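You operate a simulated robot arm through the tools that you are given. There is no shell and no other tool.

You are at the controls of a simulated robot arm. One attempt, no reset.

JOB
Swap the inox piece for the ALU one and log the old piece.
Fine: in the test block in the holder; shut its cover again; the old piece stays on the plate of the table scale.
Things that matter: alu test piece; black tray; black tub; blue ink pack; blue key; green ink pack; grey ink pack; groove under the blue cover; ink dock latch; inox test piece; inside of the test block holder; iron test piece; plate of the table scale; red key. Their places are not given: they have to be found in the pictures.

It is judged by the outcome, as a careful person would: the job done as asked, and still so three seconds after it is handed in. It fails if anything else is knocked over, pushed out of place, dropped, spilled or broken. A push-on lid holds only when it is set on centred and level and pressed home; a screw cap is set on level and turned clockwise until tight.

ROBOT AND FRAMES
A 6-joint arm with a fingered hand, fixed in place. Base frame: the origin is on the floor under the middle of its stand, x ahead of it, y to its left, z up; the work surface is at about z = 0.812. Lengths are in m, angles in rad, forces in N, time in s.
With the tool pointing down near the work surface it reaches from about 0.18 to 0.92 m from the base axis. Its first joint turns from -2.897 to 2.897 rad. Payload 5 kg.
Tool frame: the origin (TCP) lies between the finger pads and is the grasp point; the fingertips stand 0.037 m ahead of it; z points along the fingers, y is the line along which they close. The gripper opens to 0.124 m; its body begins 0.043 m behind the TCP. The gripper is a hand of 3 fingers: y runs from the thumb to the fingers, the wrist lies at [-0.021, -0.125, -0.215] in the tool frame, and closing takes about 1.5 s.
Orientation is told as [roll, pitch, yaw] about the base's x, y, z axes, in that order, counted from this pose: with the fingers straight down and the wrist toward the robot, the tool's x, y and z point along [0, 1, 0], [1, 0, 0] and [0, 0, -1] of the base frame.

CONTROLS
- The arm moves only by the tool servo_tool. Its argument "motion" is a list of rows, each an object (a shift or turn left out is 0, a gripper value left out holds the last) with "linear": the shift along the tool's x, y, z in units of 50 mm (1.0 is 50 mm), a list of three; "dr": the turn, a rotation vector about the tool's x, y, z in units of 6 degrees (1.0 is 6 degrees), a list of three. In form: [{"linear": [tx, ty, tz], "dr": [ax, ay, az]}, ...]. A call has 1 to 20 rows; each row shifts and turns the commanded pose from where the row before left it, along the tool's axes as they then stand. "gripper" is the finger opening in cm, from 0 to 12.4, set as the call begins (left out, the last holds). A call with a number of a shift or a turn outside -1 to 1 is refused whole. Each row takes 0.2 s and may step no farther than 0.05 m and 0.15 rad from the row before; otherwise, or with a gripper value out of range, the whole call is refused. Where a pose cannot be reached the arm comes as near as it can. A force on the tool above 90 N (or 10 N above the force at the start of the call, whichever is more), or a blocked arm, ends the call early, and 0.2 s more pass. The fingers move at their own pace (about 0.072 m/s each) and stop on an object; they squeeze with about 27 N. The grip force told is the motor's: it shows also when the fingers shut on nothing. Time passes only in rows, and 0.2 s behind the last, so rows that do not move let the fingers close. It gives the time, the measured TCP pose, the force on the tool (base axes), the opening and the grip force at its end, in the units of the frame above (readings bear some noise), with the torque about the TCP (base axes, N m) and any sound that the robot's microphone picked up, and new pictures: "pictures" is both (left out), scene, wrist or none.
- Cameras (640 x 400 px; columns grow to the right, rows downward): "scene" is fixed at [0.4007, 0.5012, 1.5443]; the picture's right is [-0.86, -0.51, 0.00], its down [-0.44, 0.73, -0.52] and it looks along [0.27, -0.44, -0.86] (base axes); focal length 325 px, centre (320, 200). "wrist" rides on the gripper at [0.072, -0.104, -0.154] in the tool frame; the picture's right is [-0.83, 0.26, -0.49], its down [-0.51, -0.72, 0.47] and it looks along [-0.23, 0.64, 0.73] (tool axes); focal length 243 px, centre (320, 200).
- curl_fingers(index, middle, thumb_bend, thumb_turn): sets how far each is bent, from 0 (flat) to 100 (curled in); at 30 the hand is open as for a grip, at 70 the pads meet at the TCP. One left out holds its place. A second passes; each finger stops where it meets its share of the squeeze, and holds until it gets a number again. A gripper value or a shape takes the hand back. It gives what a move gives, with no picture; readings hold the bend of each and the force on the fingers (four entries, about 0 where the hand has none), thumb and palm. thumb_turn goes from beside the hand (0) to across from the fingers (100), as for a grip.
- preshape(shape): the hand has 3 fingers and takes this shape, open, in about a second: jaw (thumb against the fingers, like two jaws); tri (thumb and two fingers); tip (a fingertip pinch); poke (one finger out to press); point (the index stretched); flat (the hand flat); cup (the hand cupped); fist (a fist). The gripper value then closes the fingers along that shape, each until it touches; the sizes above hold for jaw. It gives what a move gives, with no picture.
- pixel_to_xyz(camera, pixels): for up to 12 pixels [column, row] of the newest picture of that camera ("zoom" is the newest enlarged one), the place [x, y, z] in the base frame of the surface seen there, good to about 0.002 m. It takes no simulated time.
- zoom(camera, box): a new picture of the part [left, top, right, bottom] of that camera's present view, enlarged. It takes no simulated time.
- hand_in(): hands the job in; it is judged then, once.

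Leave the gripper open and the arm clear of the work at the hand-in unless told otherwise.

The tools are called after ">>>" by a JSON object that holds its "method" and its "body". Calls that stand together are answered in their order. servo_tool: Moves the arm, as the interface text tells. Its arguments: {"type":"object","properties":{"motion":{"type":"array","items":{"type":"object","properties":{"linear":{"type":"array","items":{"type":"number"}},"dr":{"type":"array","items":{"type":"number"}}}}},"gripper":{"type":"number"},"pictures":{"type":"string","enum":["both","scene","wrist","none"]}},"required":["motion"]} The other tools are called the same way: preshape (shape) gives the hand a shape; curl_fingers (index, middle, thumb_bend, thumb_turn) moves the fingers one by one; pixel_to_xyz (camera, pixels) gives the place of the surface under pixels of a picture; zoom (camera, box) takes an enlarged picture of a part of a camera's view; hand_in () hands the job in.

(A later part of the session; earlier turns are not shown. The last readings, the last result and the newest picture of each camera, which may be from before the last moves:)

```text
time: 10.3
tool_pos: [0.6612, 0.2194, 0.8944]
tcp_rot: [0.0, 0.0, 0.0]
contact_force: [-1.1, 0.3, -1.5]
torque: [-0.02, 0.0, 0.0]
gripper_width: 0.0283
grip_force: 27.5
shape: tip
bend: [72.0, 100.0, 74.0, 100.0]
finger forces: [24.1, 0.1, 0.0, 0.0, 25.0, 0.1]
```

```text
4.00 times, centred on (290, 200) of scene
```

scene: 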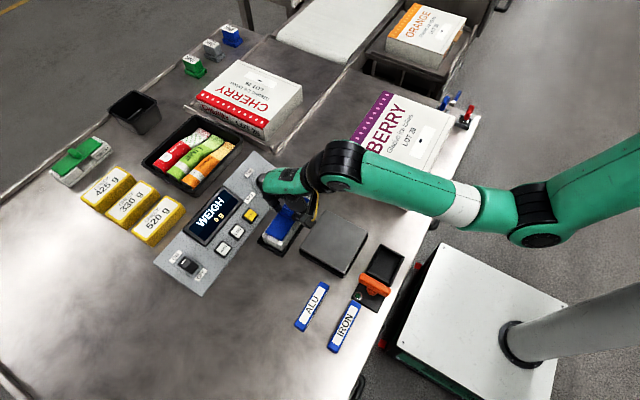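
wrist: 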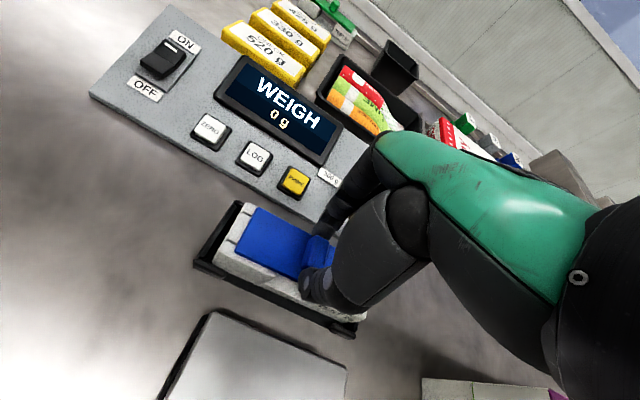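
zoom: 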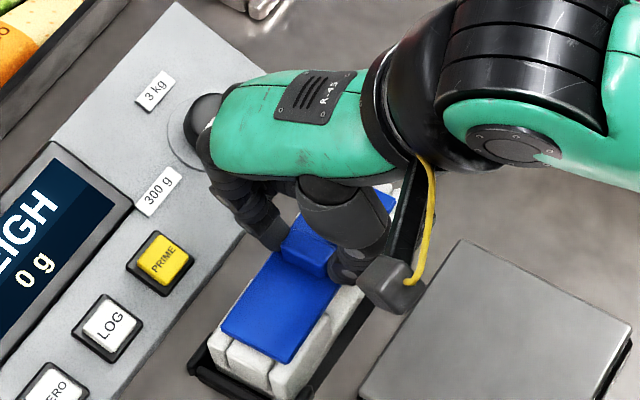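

The block is seated again. Now I'll test sliding the cover 5 mm toward +y, the open side, and read the force.

>>> {"method": "servo_tool", "body": {"motion": [{"linear": [0.05, 0, 0]}, {"linear": [0.05, 0, 0]}, {}], "pictures": "both"}}

>>> {"method": "zoom", "body": {"camera": "wrist", "box": [190, 190, 370, 350]}}

>>> {"method": "zoom", "body": {"camera": "scene", "box": [240, 150, 340, 250]}}

```text
time: 11.1
tool_pos: [0.6615, 0.2228, 0.8943]
tcp_rot: [0.0, 0.0, -0.001]
contact_force: [0.5, -1.0, -2.9]
torque: [-0.05, -0.04, -0.01]
gripper_width: 0.0283
grip_force: 26.9
shape: tip
bend: [72.0, 100.0, 74.0, 100.0]
finger forces: [24.6, 0.0, 0.0, 0.1, 24.3, 0.0]
```

scene: 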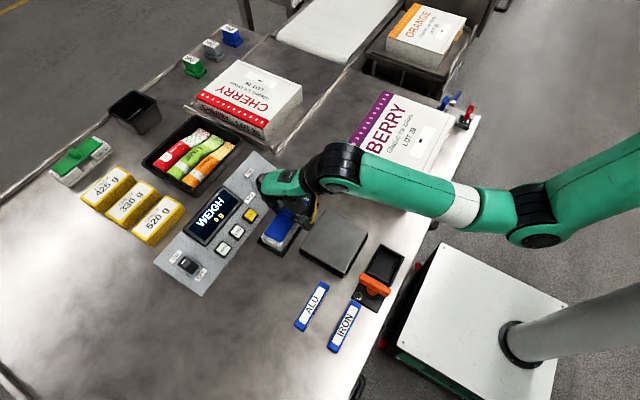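
wrist: 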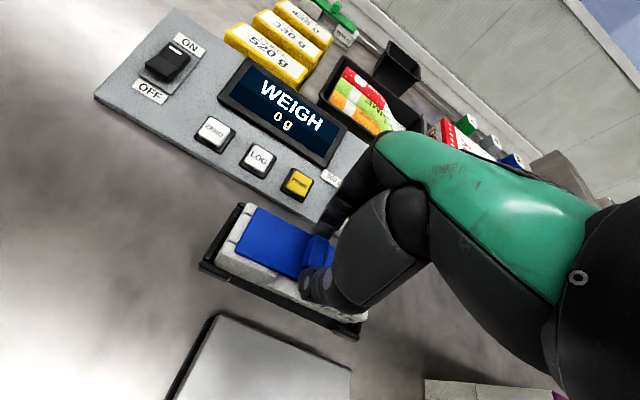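

```text
2.50 times, centred on (280, 270) of wrist
```

zoom: 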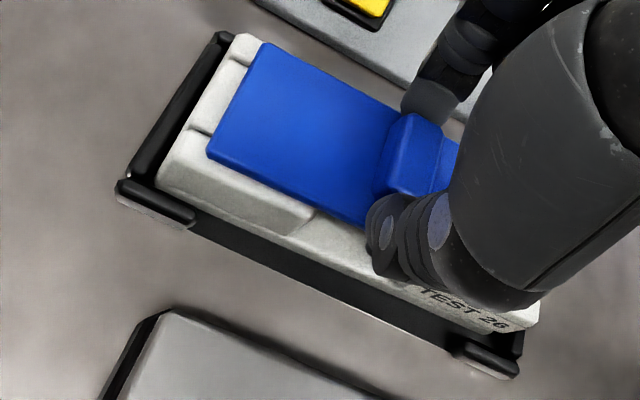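

```text
4.00 times, centred on (290, 200) of scene
```

zoom: 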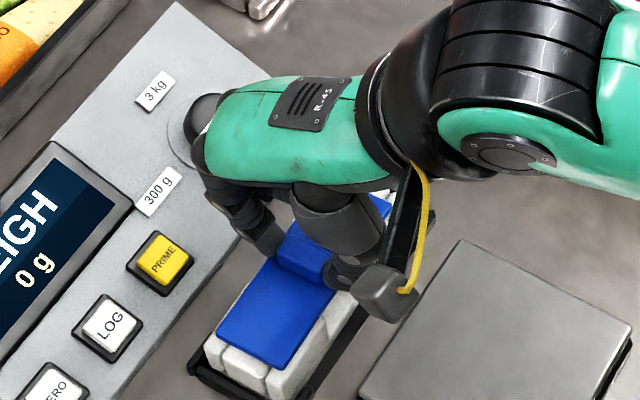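

The block is moving inside its holder within the play, and is now near the left stop. I'll push another 5 mm, so the stop holds the block and the cover has to slide.

>>> {"method": "servo_tool", "body": {"motion": [{"linear": [0.05, 0, 0]}, {"linear": [0.05, 0, 0]}, {}], "pictures": "both"}}

>>> {"method": "zoom", "body": {"camera": "wrist", "box": [190, 190, 370, 350]}}

>>> {"method": "zoom", "body": {"camera": "scene", "box": [240, 150, 340, 250]}}

```text
time: 11.9
tool_pos: [0.661, 0.2282, 0.8934]
tcp_rot: [0.001, -0.002, -0.001]
contact_force: [-0.2, 0.8, -2.4]
torque: [0.0, -0.1, -0.01]
gripper_width: 0.0283
grip_force: 26.9
shape: tip
bend: [72.0, 100.0, 74.0, 100.0]
finger forces: [24.7, 0.0, 0.0, 0.0, 24.3, 0.0]
```

scene: 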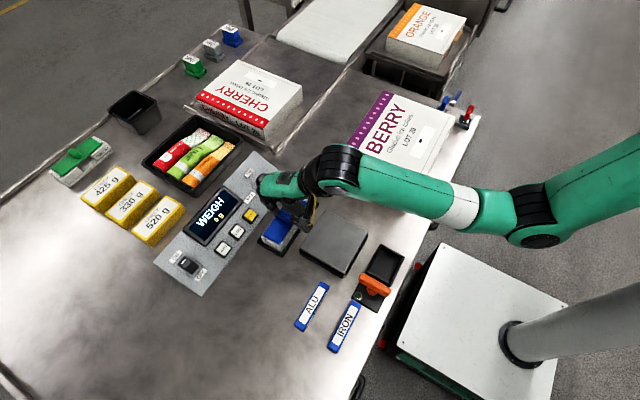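
wrist: 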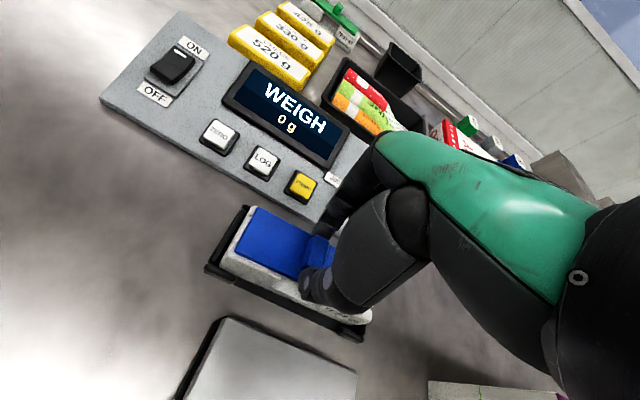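

```text
2.50 times, centred on (280, 270) of wrist
```

zoom: 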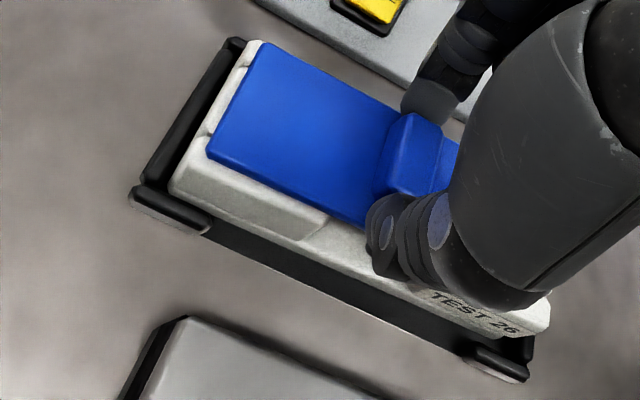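

```text
4.00 times, centred on (290, 200) of scene
```

zoom: 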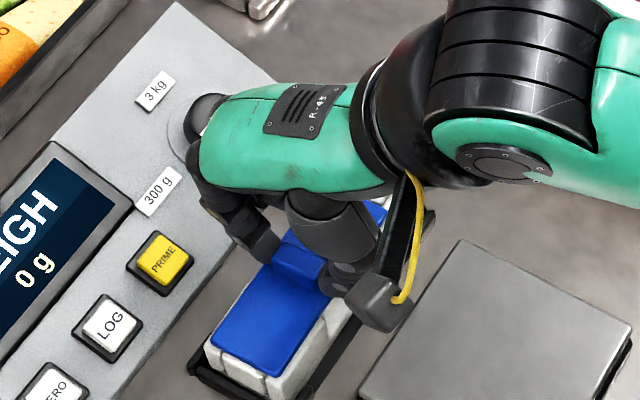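

It works: the cover now slides on the block (its left margin has shrunk) with hardly any force. I'll keep sliding toward +y, 40 mm more.

>>> {"method": "servo_tool", "body": {"motion": [{"linear": [0.16, 0, 0]}, {"linear": [0.16, 0, 0]}, {"linear": [0.16, 0, 0]}, {"linear": [0.16, 0, 0]}, {"linear": [0.16, 0, 0]}, {}], "pictures": "both"}}

>>> {"method": "zoom", "body": {"camera": "wrist", "box": [190, 190, 370, 350]}}

>>> {"method": "zoom", "body": {"camera": "scene", "box": [230, 150, 340, 260]}}

```text
time: 13.3
tool_pos: [0.6625, 0.2674, 0.8946]
tcp_rot: [-0.001, -0.001, -0.001]
contact_force: [-2.2, -0.8, 2.3]
torque: [-0.01, -0.01, -0.02]
gripper_width: 0.0284
grip_force: 27.3
shape: tip
bend: [72.0, 100.0, 74.0, 100.0]
finger forces: [24.6, 0.0, 0.0, 0.0, 26.5, 0.1]
```

scene: 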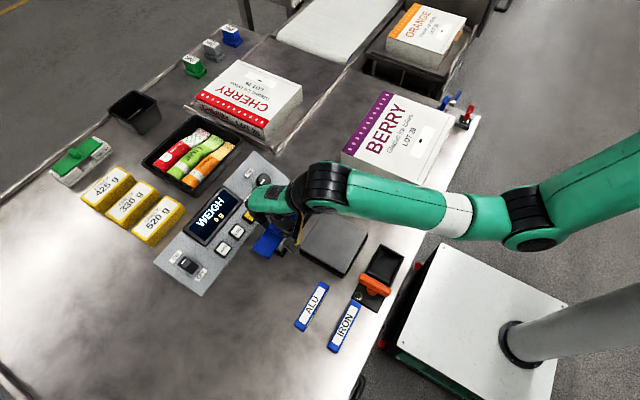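
wrist: 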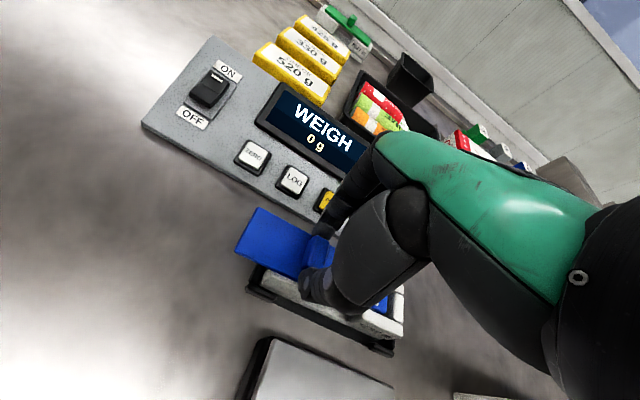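

```text
2.50 times, centred on (280, 270) of wrist
```

zoom: 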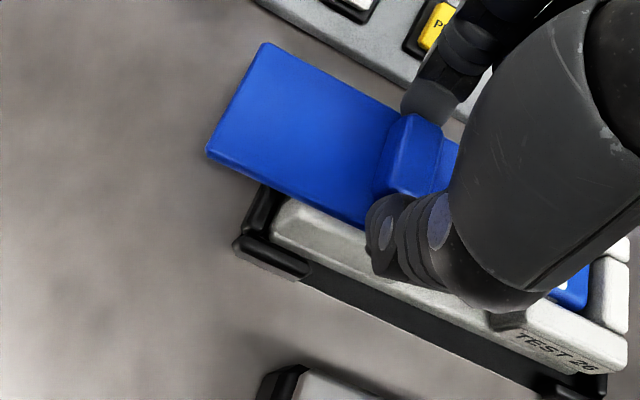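

```text
3.64 times, centred on (285, 205) of scene
```

zoom: 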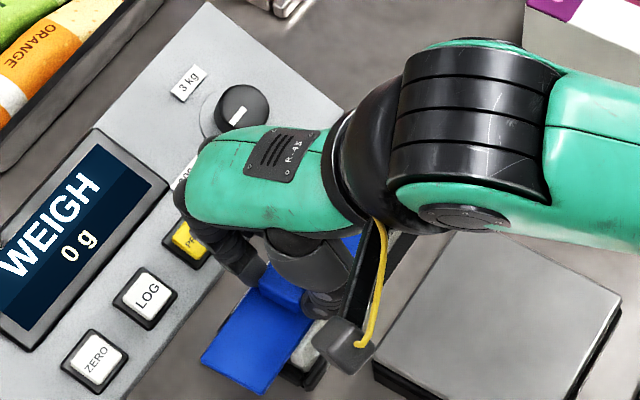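

The cover is sliding out cleanly, and a blue piece with a white label shows in the groove at the right end. I'll continue with another 50 mm.

>>> {"method": "servo_tool", "body": {"motion": [{"linear": [0.16, -0.005, -0.005]}, {"linear": [0.16, -0.005, -0.005]}, {"linear": [0.16, 0, 0]}, {"linear": [0.16, 0, 0]}, {"linear": [0.16, 0, 0]}, {"linear": [0.16, 0, 0]}, {}], "pictures": "both"}}

>>> {"method": "zoom", "body": {"camera": "wrist", "box": [230, 190, 430, 370]}}

>>> {"method": "zoom", "body": {"camera": "scene", "box": [220, 160, 330, 270]}}

```text
time: 14.9
tool_pos: [0.6598, 0.3154, 0.8949]
tcp_rot: [0.0, 0.0, 0.0]
contact_force: [-0.3, 0.5, -2.1]
torque: [0.0, -0.04, -0.05]
gripper_width: 0.0282
grip_force: 27.0
shape: tip
bend: [72.0, 100.0, 74.0, 100.0]
finger forces: [25.0, 0.0, 0.1, 0.0, 25.0, 0.0]
```

scene: 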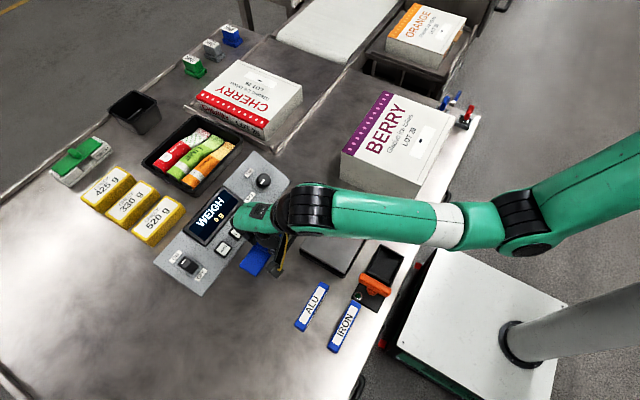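
wrist: 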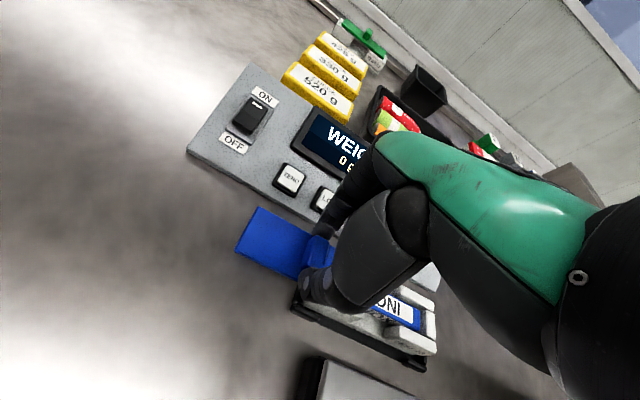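

```text
2.22 times, centred on (330, 280) of wrist
```

zoom: 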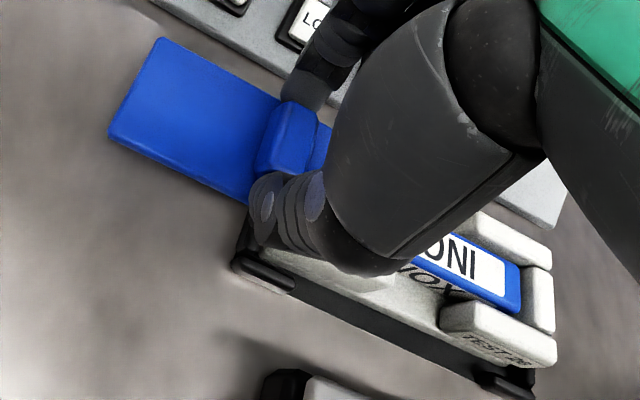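

```text
3.64 times, centred on (275, 215) of scene
```

zoom: 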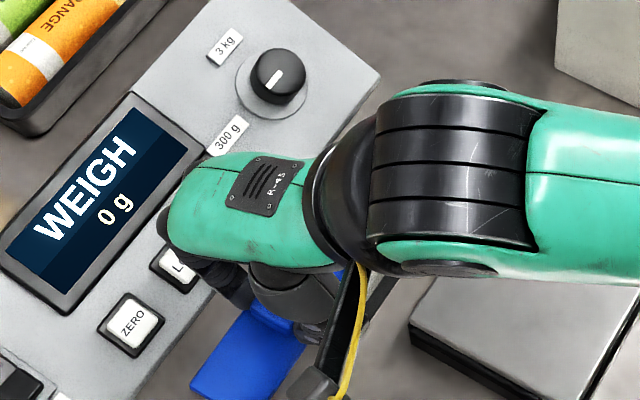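

The INOX label is visible now. The cover's rear end needs about 40 mm more to clear the block. I'll slide another 62 mm toward +y.

>>> {"method": "servo_tool", "body": {"motion": [{"linear": [0.16, 0, 0]}, {"linear": [0.16, 0, 0]}, {"linear": [0.16, 0, 0]}, {"linear": [0.16, 0, 0]}, {"linear": [0.2, 0, 0]}, {"linear": [0.2, 0, 0]}, {"linear": [0.2, 0, 0]}, {}], "pictures": "both"}}

>>> {"method": "zoom", "body": {"camera": "wrist", "box": [230, 190, 430, 370]}}

>>> {"method": "zoom", "body": {"camera": "scene", "box": [220, 180, 330, 290]}}

```text
time: 16.7
tool_pos: [0.6608, 0.3794, 0.8947]
tcp_rot: [0.002, 0.0, 0.001]
contact_force: [0.9, 0.3, 1.3]
torque: [0.01, 0.03, 0.0]
gripper_width: 0.0231
grip_force: 27.3
shape: tip
bend: [74.0, 100.0, 80.0, 100.0]
finger forces: [0.0, 0.1, 0.0, 0.0, 0.0, 0.0]
```

scene: 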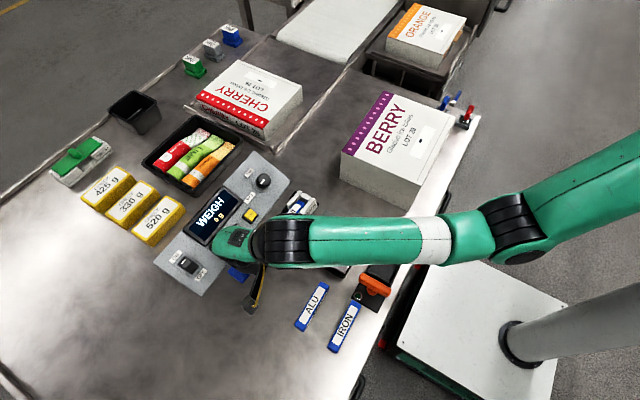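
wrist: 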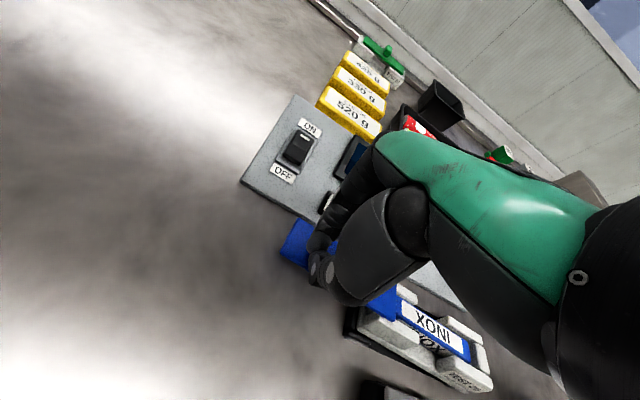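

```text
2.22 times, centred on (330, 280) of wrist
```

zoom: 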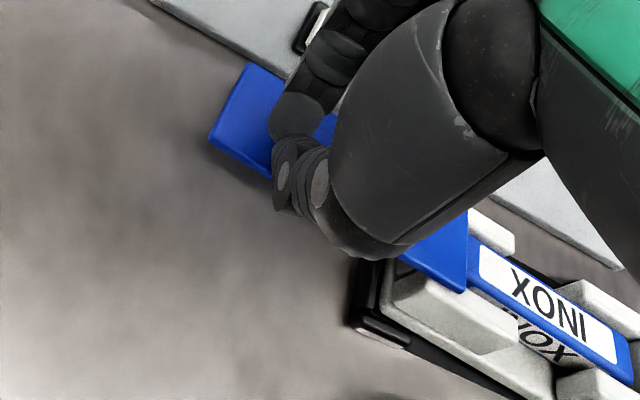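

```text
3.64 times, centred on (275, 235) of scene
```

zoom: 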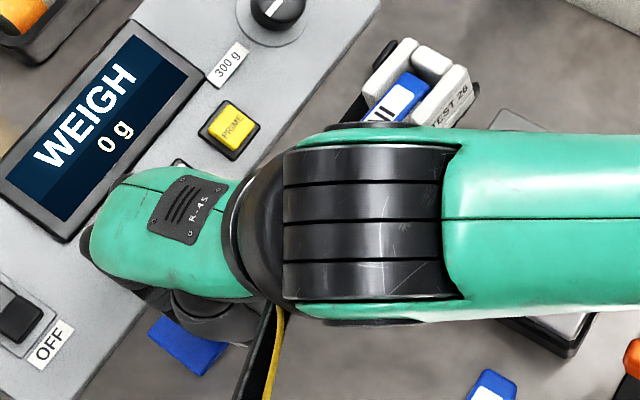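

The fingers have slipped off the tab (finger forces 0, opening 23 mm), while the cover stopped partway out. Before doing anything else I'll look closely and measure where the cover is.

>>> {"method": "zoom", "body": {"camera": "wrist", "box": [270, 200, 370, 310]}}

>>> {"method": "zoom", "body": {"camera": "wrist", "box": [340, 270, 500, 400]}}

>>> {"method": "pixel_to_xyz", "body": {"camera": "wrist", "pixels": [[297, 222], [283, 250], [305, 240], [298, 260], [394, 300], [392, 317], [380, 305], [401, 312], [467, 355], [430, 330], [375, 330], [484, 385]]}}

>>> {"method": "zoom", "body": {"camera": "scene", "box": [220, 240, 280, 320]}}

```text
3.64 times, centred on (320, 255) of wrist
```

zoom: 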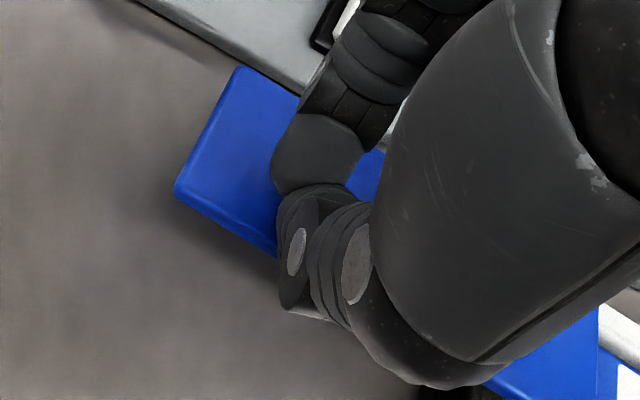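

```text
3.08 times, centred on (420, 335) of wrist
```

zoom: 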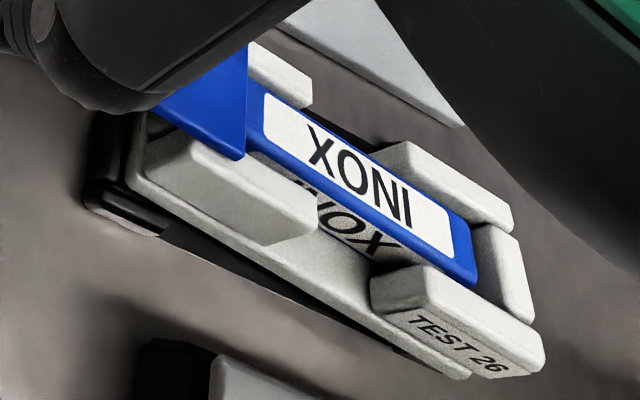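

```text
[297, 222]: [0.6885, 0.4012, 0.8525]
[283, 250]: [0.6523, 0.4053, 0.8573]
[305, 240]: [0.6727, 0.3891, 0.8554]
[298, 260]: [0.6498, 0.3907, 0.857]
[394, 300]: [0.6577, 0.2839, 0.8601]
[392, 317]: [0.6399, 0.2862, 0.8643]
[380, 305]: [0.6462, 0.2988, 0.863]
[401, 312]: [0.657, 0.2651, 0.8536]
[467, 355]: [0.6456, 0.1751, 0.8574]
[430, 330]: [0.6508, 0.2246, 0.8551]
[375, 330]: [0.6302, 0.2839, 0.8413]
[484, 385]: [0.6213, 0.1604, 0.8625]
```

```text
5.00 times, centred on (250, 280) of scene
```

zoom: 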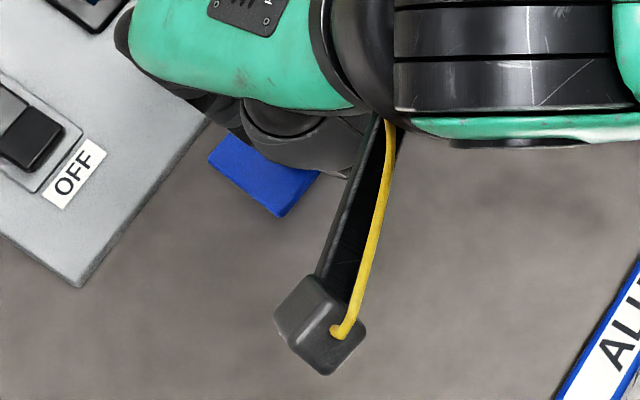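

The readings near the block look a little higher than before, so I need to know whether the block is tilted. I'll measure more points on its walls, the piece and the holder rim.

>>> {"method": "pixel_to_xyz", "body": {"camera": "wrist", "pixels": [[374, 320], [408, 336], [470, 364], [482, 358], [462, 330], [409, 294], [427, 353], [355, 338], [404, 315], [461, 348], [445, 372], [480, 372]]}}

>>> {"method": "zoom", "body": {"camera": "scene", "box": [270, 180, 340, 230]}}

```text
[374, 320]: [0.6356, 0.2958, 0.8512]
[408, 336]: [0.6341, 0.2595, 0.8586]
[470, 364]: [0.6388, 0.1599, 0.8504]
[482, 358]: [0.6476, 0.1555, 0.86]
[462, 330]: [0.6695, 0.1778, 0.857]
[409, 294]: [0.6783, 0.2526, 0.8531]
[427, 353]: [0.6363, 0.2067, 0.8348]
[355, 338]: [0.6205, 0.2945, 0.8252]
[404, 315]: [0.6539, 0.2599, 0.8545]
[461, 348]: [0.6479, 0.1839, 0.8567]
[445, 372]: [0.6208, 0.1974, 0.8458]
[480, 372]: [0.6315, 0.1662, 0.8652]
```

```text
8.00 times, centred on (305, 205) of scene
```

zoom: 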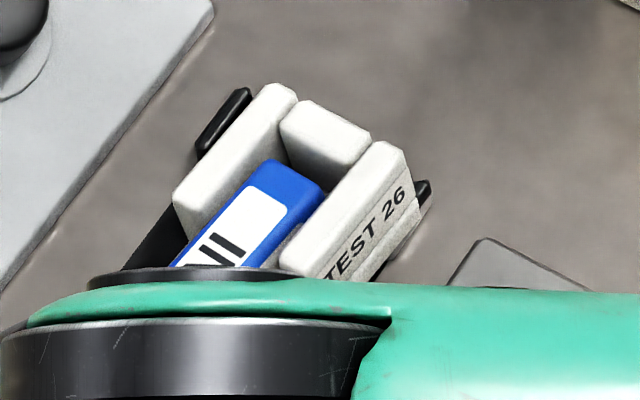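

The block is tipped: its front right edge is about 12 mm high. The closed fingertips slid past the tab and are pressing down on the cover's free end, and the captive cover levers the block up. The cover has clearly reached its end stop and is still held by the block. I'll raise the hand slowly to release that pressure so the block settles back.

>>> {"method": "servo_tool", "body": {"motion": [{"linear": [0, 0, -0.05]}, {"linear": [0, 0, -0.05]}, {"linear": [0, 0, -0.05]}, {"linear": [0, 0, -0.05]}, {"linear": [0, 0, -0.05]}, {"linear": [0, 0, -0.05]}, {}], "pictures": "both"}}

>>> {"method": "zoom", "body": {"camera": "wrist", "box": [260, 200, 500, 400]}}

>>> {"method": "zoom", "body": {"camera": "scene", "box": [220, 180, 330, 290]}}

```text
time: 18.3
tool_pos: [0.661, 0.3787, 0.91]
tcp_rot: [0.001, -0.001, 0.0]
contact_force: [-0.5, 0.0, -0.5]
torque: [-0.01, 0.01, -0.01]
gripper_width: 0.0231
grip_force: 26.8
shape: tip
bend: [74.0, 100.0, 80.0, 100.0]
finger forces: [0.0, 0.1, 0.0, 0.1, 0.0, 0.1]
```

scene: 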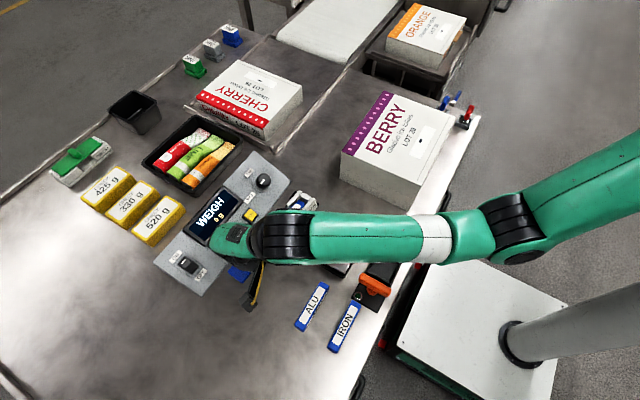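
wrist: 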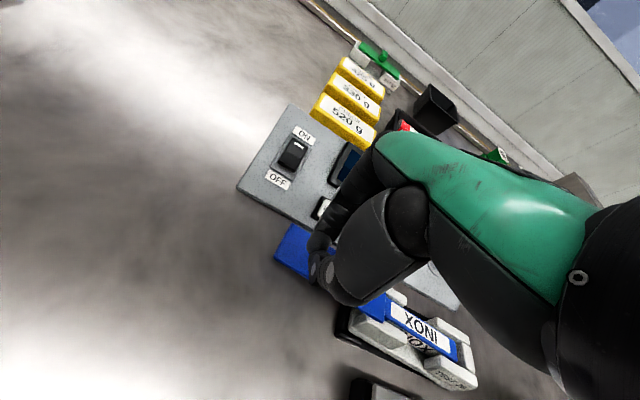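

```text
2.00 times, centred on (380, 300) of wrist
```

zoom: 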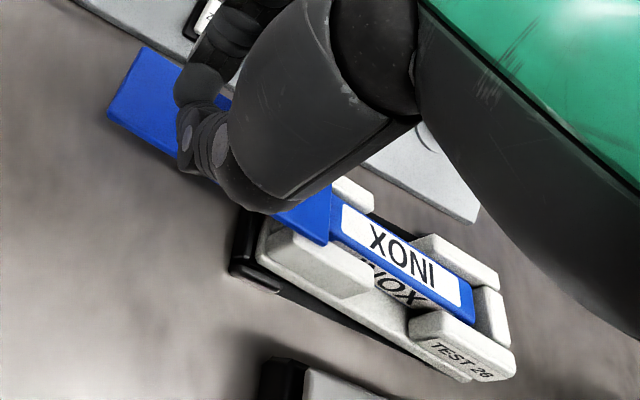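

```text
3.64 times, centred on (275, 235) of scene
```

zoom: 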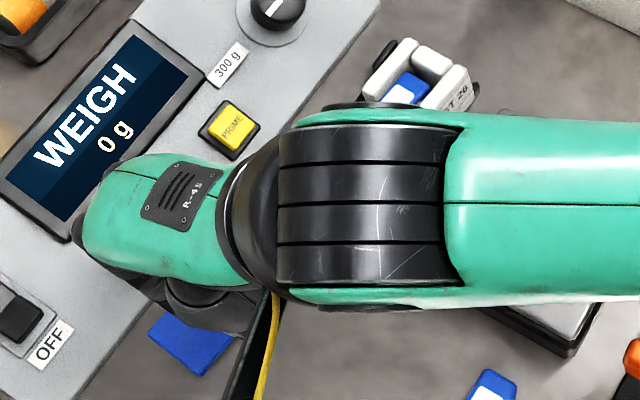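

There is no contact now. I'll rise about 0.1 m and move off to −y, so both cameras get a clear view of the block and the slid-out cover.

>>> {"method": "servo_tool", "body": {"motion": [{"linear": [0, 0, -0.3]}, {"linear": [0, 0, -0.6]}, {"linear": [0, 0, -0.6]}, {"linear": [-0.8, 0, -0.2]}, {"linear": [-0.95, 0, 0]}, {"linear": [-0.95, 0, 0]}, {"linear": [-0.95, 0, 0]}, {"linear": [-0.95, 0, 0]}, {}], "pictures": "both"}}

>>> {"method": "zoom", "body": {"camera": "wrist", "box": [110, 140, 310, 340]}}

>>> {"method": "zoom", "body": {"camera": "scene", "box": [220, 180, 330, 290]}}

```text
time: 20.3
tool_pos: [0.6611, 0.1484, 0.9951]
tcp_rot: [0.0, -0.001, -0.001]
contact_force: [0.4, -0.3, -0.2]
torque: [0.06, -0.02, -0.03]
gripper_width: 0.0231
grip_force: 27.3
shape: tip
bend: [74.0, 100.0, 80.0, 100.0]
finger forces: [0.1, 0.0, 0.0, 0.0, 0.0, 0.0]
```

scene: 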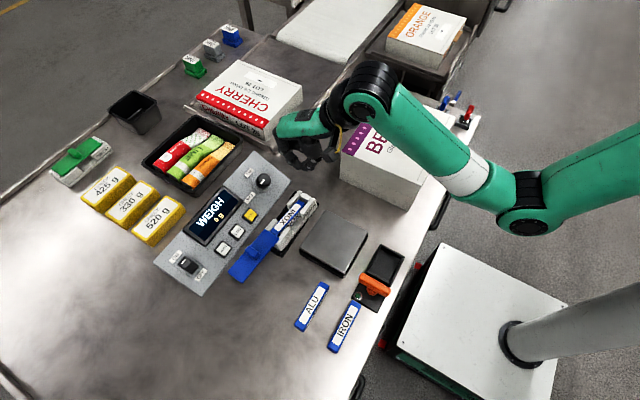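
wrist: 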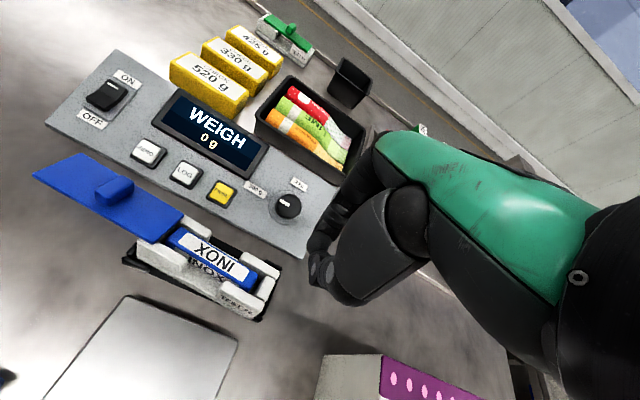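

```text
2.00 times, centred on (210, 240) of wrist
```

zoom: 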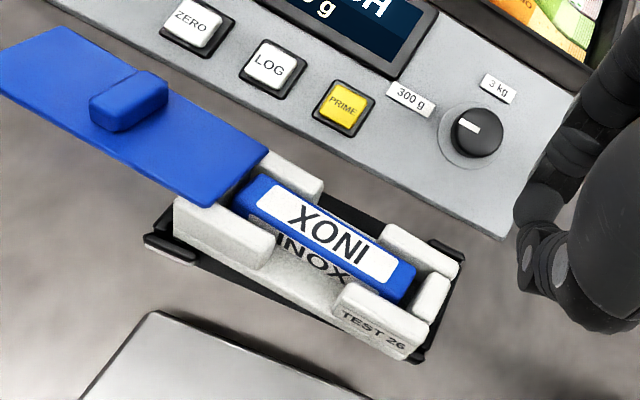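

```text
3.64 times, centred on (275, 235) of scene
```

zoom: 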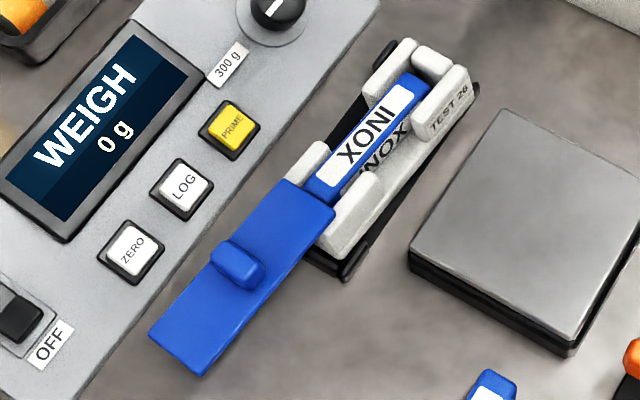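

The cover is fully open and still captive on the block, and INOX is exposed. The block looks twisted in its holder, maybe riding on a rim. I'll measure its corners and the holder.

>>> {"method": "zoom", "body": {"camera": "wrist", "box": [110, 210, 290, 330]}}

>>> {"method": "pixel_to_xyz", "body": {"camera": "wrist", "pixels": [[143, 244], [180, 268], [192, 275], [229, 285], [261, 311], [277, 269], [270, 285], [207, 250], [265, 262], [215, 226], [250, 278], [185, 235]]}}

>>> {"method": "pixel_to_xyz", "body": {"camera": "wrist", "pixels": [[205, 280], [220, 290], [128, 260], [200, 290], [267, 318], [277, 262], [40, 178], [148, 240], [75, 155], [178, 222], [113, 190], [160, 275]]}}

```text
3.33 times, centred on (200, 270) of wrist
```

zoom: 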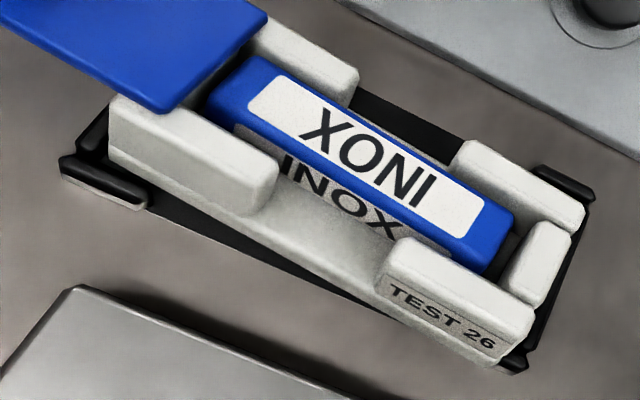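

```text
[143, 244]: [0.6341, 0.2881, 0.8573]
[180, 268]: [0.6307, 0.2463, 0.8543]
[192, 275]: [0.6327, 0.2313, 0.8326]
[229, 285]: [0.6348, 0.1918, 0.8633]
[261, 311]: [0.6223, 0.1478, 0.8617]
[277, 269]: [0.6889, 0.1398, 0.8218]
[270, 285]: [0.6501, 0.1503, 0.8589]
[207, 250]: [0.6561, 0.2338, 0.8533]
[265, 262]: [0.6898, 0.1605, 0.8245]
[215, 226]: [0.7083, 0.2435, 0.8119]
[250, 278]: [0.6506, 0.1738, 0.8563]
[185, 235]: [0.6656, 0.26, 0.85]
```

```text
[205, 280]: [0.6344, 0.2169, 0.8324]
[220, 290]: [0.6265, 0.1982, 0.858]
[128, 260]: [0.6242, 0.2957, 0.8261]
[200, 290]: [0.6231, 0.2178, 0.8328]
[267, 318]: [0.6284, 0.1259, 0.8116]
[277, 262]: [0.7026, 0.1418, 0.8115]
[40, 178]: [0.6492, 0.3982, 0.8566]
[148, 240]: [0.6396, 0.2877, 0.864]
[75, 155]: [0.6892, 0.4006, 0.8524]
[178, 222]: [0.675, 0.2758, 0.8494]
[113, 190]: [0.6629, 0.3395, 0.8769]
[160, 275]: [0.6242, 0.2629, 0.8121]
```

The block is twisted about 0.08 rad and its front right corner is riding on the holder's front rim, about 8 to 12 mm high. I want to pinch it across the two right-hand walls at y≈0.165, centred on the holder line x≈0.657, to straighten and reseat it. First I'll check that the curled middle finger is high enough to clear the range knob.

>>> {"method": "zoom", "body": {"camera": "scene", "box": [260, 90, 360, 180]}}

>>> {"method": "pixel_to_xyz", "body": {"camera": "scene", "pixels": [[322, 171], [318, 166], [310, 163], [300, 158], [295, 160], [290, 150], [285, 142], [330, 160], [300, 165], [288, 158], [282, 150], [307, 168]]}}

```text
4.44 times, centred on (310, 135) of scene
```

zoom: 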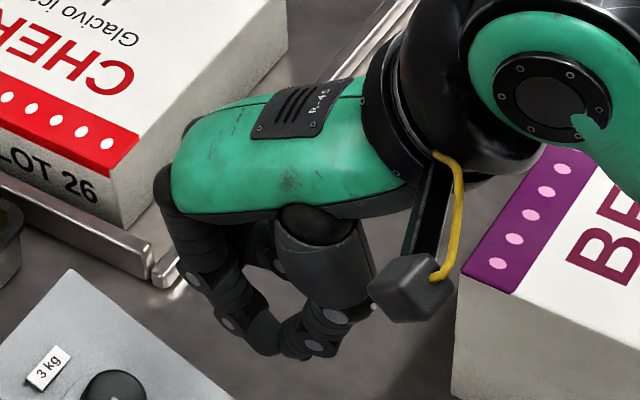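

```text
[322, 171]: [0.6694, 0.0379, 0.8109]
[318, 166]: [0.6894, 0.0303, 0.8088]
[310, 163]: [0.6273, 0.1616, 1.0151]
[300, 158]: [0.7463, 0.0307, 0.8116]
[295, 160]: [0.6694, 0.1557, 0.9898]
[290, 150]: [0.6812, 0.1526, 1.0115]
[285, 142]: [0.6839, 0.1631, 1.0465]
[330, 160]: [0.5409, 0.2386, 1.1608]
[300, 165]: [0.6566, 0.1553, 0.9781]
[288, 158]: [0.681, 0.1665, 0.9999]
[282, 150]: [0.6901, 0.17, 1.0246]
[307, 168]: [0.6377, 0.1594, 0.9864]
```

The fingers all stay well above the tips, so the knob (top z≈0.872) clears. I'll open the pinch to 7 cm and come down over the right-hand end of the block at (0.662, 0.166), stopping at TCP z≈0.90 to look.

>>> {"method": "servo_tool", "body": {"motion": [{"linear": [0.18, 0, 0]}, {"linear": [0.17, 0.01, 0.3]}, {"linear": [0, 0.01, 0.5]}, {"linear": [0, 0, 0.5]}, {"linear": [0, 0, 0.5]}, {}, {}], "gripper": 7, "pictures": "both"}}

>>> {"method": "zoom", "body": {"camera": "wrist", "box": [190, 180, 400, 350]}}

>>> {"method": "zoom", "body": {"camera": "scene", "box": [240, 140, 350, 260]}}

```text
time: 21.9
tool_pos: [0.6614, 0.1669, 0.9049]
tcp_rot: [0.0, -0.001, 0.0]
contact_force: [0.4, 0.4, -0.3]
torque: [0.02, -0.01, 0.0]
gripper_width: 0.0697
grip_force: 0.0
shape: tip
bend: [73.0, 98.0, 67.0, 100.0]
finger forces: [0.1, 0.0, 0.1, 0.1, 0.0, 0.1]
```

scene: 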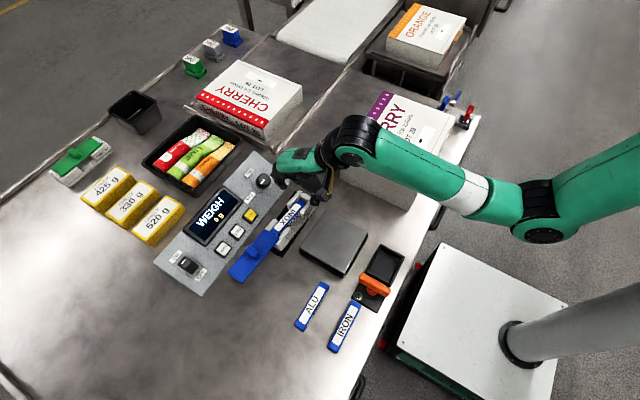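
wrist: 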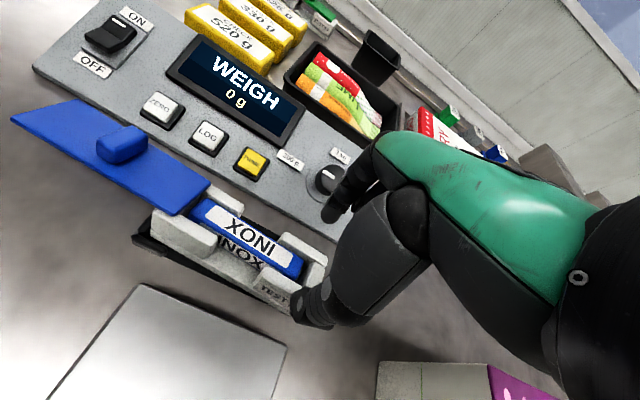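

```text
2.35 times, centred on (295, 265) of wrist
```

zoom: 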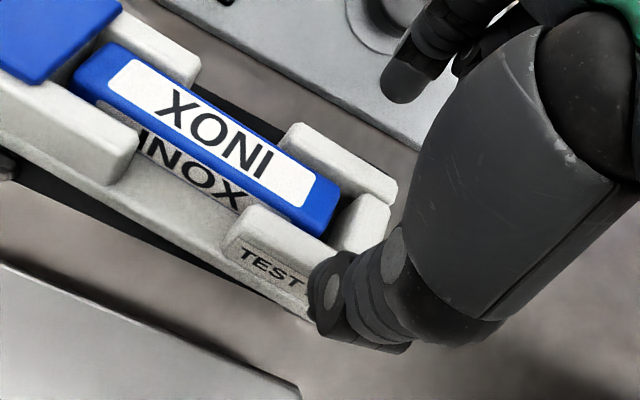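

```text
3.33 times, centred on (295, 200) of scene
```

zoom: 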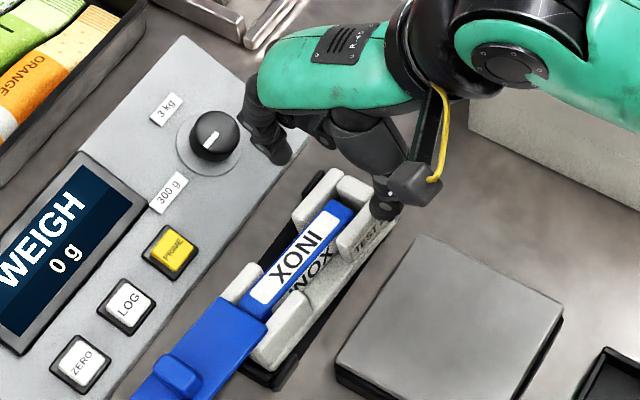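

The thumb is tight against the front wall face at this opening. I'll measure the walls at that end so I can centre the pinch on the block as it lies.

>>> {"method": "pixel_to_xyz", "body": {"camera": "wrist", "pixels": [[262, 270], [275, 276], [270, 288], [282, 295], [262, 290], [303, 245], [312, 252], [322, 260], [292, 235], [325, 268], [296, 300], [315, 275]]}}

>>> {"method": "pixel_to_xyz", "body": {"camera": "scene", "pixels": [[292, 200], [297, 194], [302, 205], [308, 210], [311, 214], [315, 203], [308, 200], [289, 198], [303, 193], [301, 220], [296, 228], [305, 215]]}}

```text
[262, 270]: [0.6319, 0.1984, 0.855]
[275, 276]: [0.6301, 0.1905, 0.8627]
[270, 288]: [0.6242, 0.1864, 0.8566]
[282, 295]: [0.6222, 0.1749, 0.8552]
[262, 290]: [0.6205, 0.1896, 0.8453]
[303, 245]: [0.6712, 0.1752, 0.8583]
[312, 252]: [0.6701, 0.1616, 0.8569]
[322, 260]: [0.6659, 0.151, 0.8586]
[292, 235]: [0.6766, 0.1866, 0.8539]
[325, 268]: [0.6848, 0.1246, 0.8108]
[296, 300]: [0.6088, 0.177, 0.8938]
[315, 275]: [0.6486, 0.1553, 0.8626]
```

```text
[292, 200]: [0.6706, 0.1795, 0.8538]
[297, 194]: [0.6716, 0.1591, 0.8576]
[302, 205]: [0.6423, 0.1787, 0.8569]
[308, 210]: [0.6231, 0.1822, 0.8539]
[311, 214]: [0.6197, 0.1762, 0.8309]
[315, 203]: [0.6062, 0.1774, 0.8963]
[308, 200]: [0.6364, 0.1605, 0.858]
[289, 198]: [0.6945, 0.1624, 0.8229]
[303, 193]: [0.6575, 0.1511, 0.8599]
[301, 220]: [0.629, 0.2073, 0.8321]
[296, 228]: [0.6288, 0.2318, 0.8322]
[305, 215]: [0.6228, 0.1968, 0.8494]
```

At y≈0.17 the walls span x≈0.622–0.674, centred near 0.648. I'll open to 8 cm, shift so the pinch is centred there (TCP x≈0.653), and lower to z≈0.869.

>>> {"method": "servo_tool", "body": {"motion": [{"linear": [0, -0.16, 0]}, {}, {"linear": [0, 0, 0.24]}, {"linear": [0, 0, 0.24]}, {"linear": [0, 0, 0.24]}, {}], "gripper": 8, "pictures": "both"}}

>>> {"method": "zoom", "body": {"camera": "wrist", "box": [190, 180, 400, 350]}}

>>> {"method": "zoom", "body": {"camera": "scene", "box": [250, 150, 340, 240]}}

```text
time: 23.3
tool_pos: [0.6534, 0.1657, 0.8688]
tcp_rot: [0.0, -0.001, -0.001]
contact_force: [2.9, -0.4, 0.5]
torque: [-0.02, 0.06, 0.0]
gripper_width: 0.0783
grip_force: 0.1
shape: tip
bend: [29.0, 98.0, 63.0, 100.0]
finger forces: [0.0, 0.0, 0.0, 0.1, 2.7, 0.0]
```

scene: 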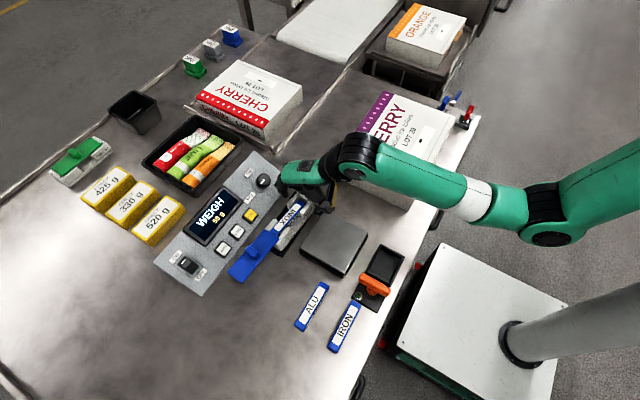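
wrist: 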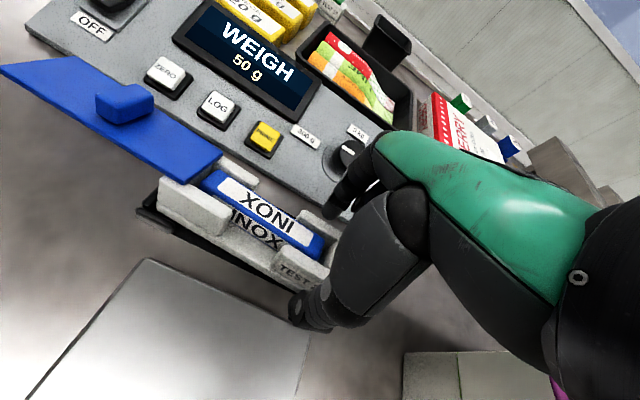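

```text
2.35 times, centred on (295, 265) of wrist
```

zoom: 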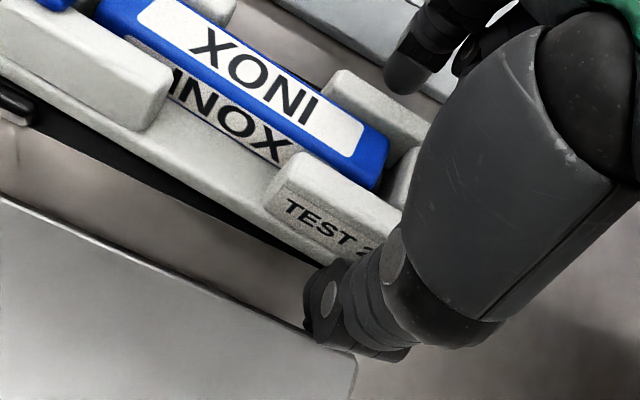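

```text
4.44 times, centred on (295, 195) of scene
```

zoom: 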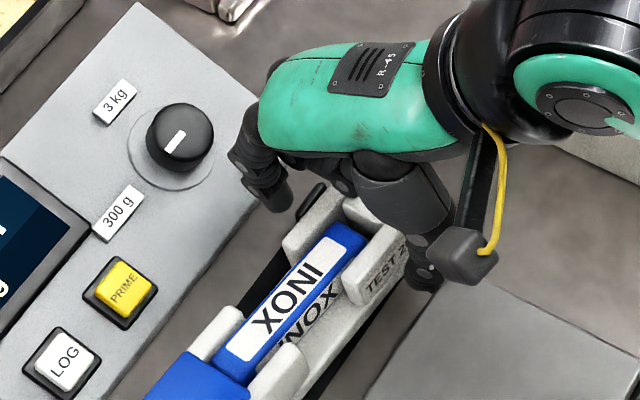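

The display reads 50 g and the thumb feels 2.7 N: the back of the thumb is touching the scale plate's edge. Closing the fingers brings the thumb in toward the block and off the plate, so I'll close now.

>>> {"method": "servo_tool", "body": {"motion": [{}, {}, {}, {}, {}], "gripper": 0, "pictures": "both"}}

>>> {"method": "zoom", "body": {"camera": "wrist", "box": [190, 180, 400, 350]}}

>>> {"method": "zoom", "body": {"camera": "scene", "box": [250, 150, 340, 240]}}

```text
time: 24.5
tool_pos: [0.6541, 0.1657, 0.869]
tcp_rot: [0.001, 0.001, -0.001]
contact_force: [1.5, -1.1, 0.2]
torque: [-0.03, -0.13, -0.13]
gripper_width: 0.0519
grip_force: 27.0
shape: tip
bend: [73.0, 100.0, 67.0, 100.0]
finger forces: [24.6, 0.0, 0.1, 0.0, 23.2, 0.0]
```

scene: 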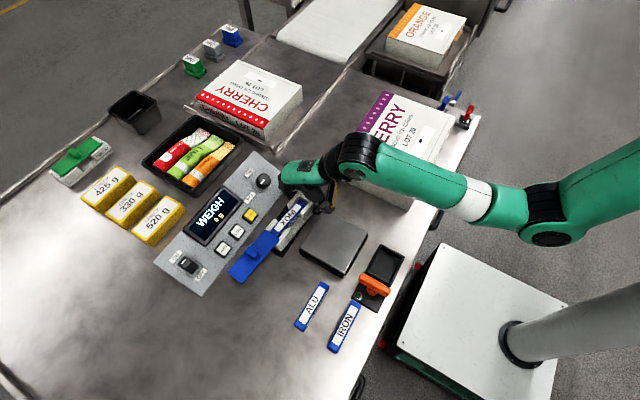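
wrist: 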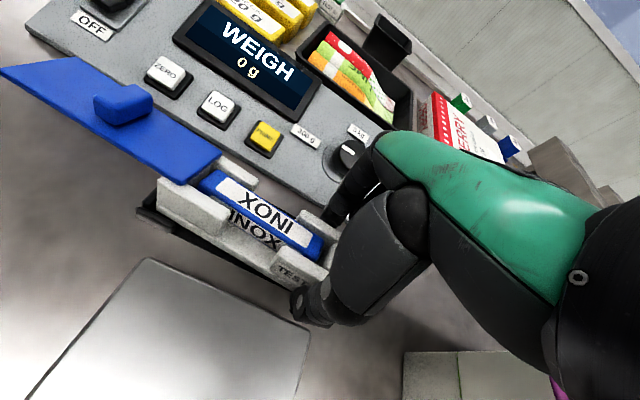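

```text
2.35 times, centred on (295, 265) of wrist
```

zoom: 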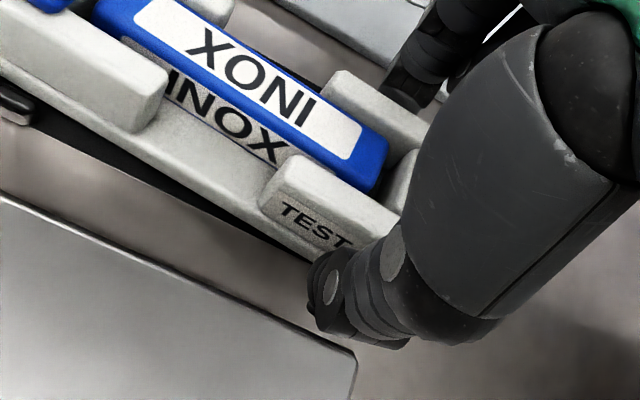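

```text
4.44 times, centred on (295, 195) of scene
```

zoom: 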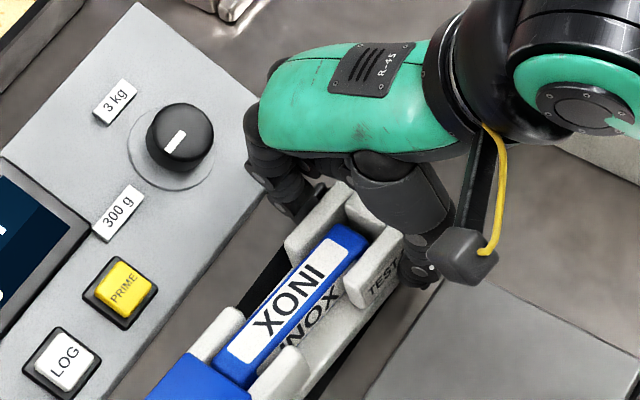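

The block is gripped at 52 mm and the scale is back at 0 g. I'll measure how the block lies now before moving it.

>>> {"method": "pixel_to_xyz", "body": {"camera": "wrist", "pixels": [[165, 185], [160, 195], [225, 215], [222, 225], [290, 260], [283, 272], [238, 175], [255, 185], [310, 215], [210, 240], [250, 262], [143, 215]]}}

>>> {"method": "zoom", "body": {"camera": "wrist", "box": [130, 150, 340, 310]}}

```text
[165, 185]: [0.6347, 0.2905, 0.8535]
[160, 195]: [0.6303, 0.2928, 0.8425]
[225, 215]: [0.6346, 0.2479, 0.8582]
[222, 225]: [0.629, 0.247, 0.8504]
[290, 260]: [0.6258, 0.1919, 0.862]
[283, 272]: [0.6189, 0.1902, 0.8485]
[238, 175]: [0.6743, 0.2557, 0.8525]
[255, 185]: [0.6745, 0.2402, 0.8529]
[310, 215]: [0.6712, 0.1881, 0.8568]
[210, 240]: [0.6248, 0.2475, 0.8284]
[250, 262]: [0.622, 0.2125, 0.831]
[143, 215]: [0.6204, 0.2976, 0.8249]
```

```text
2.50 times, centred on (235, 230) of wrist
```

zoom: 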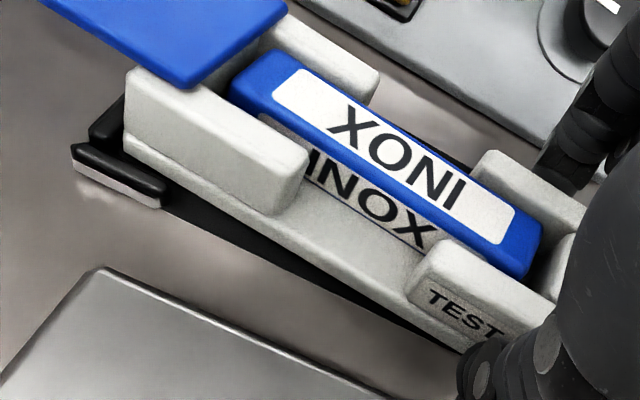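

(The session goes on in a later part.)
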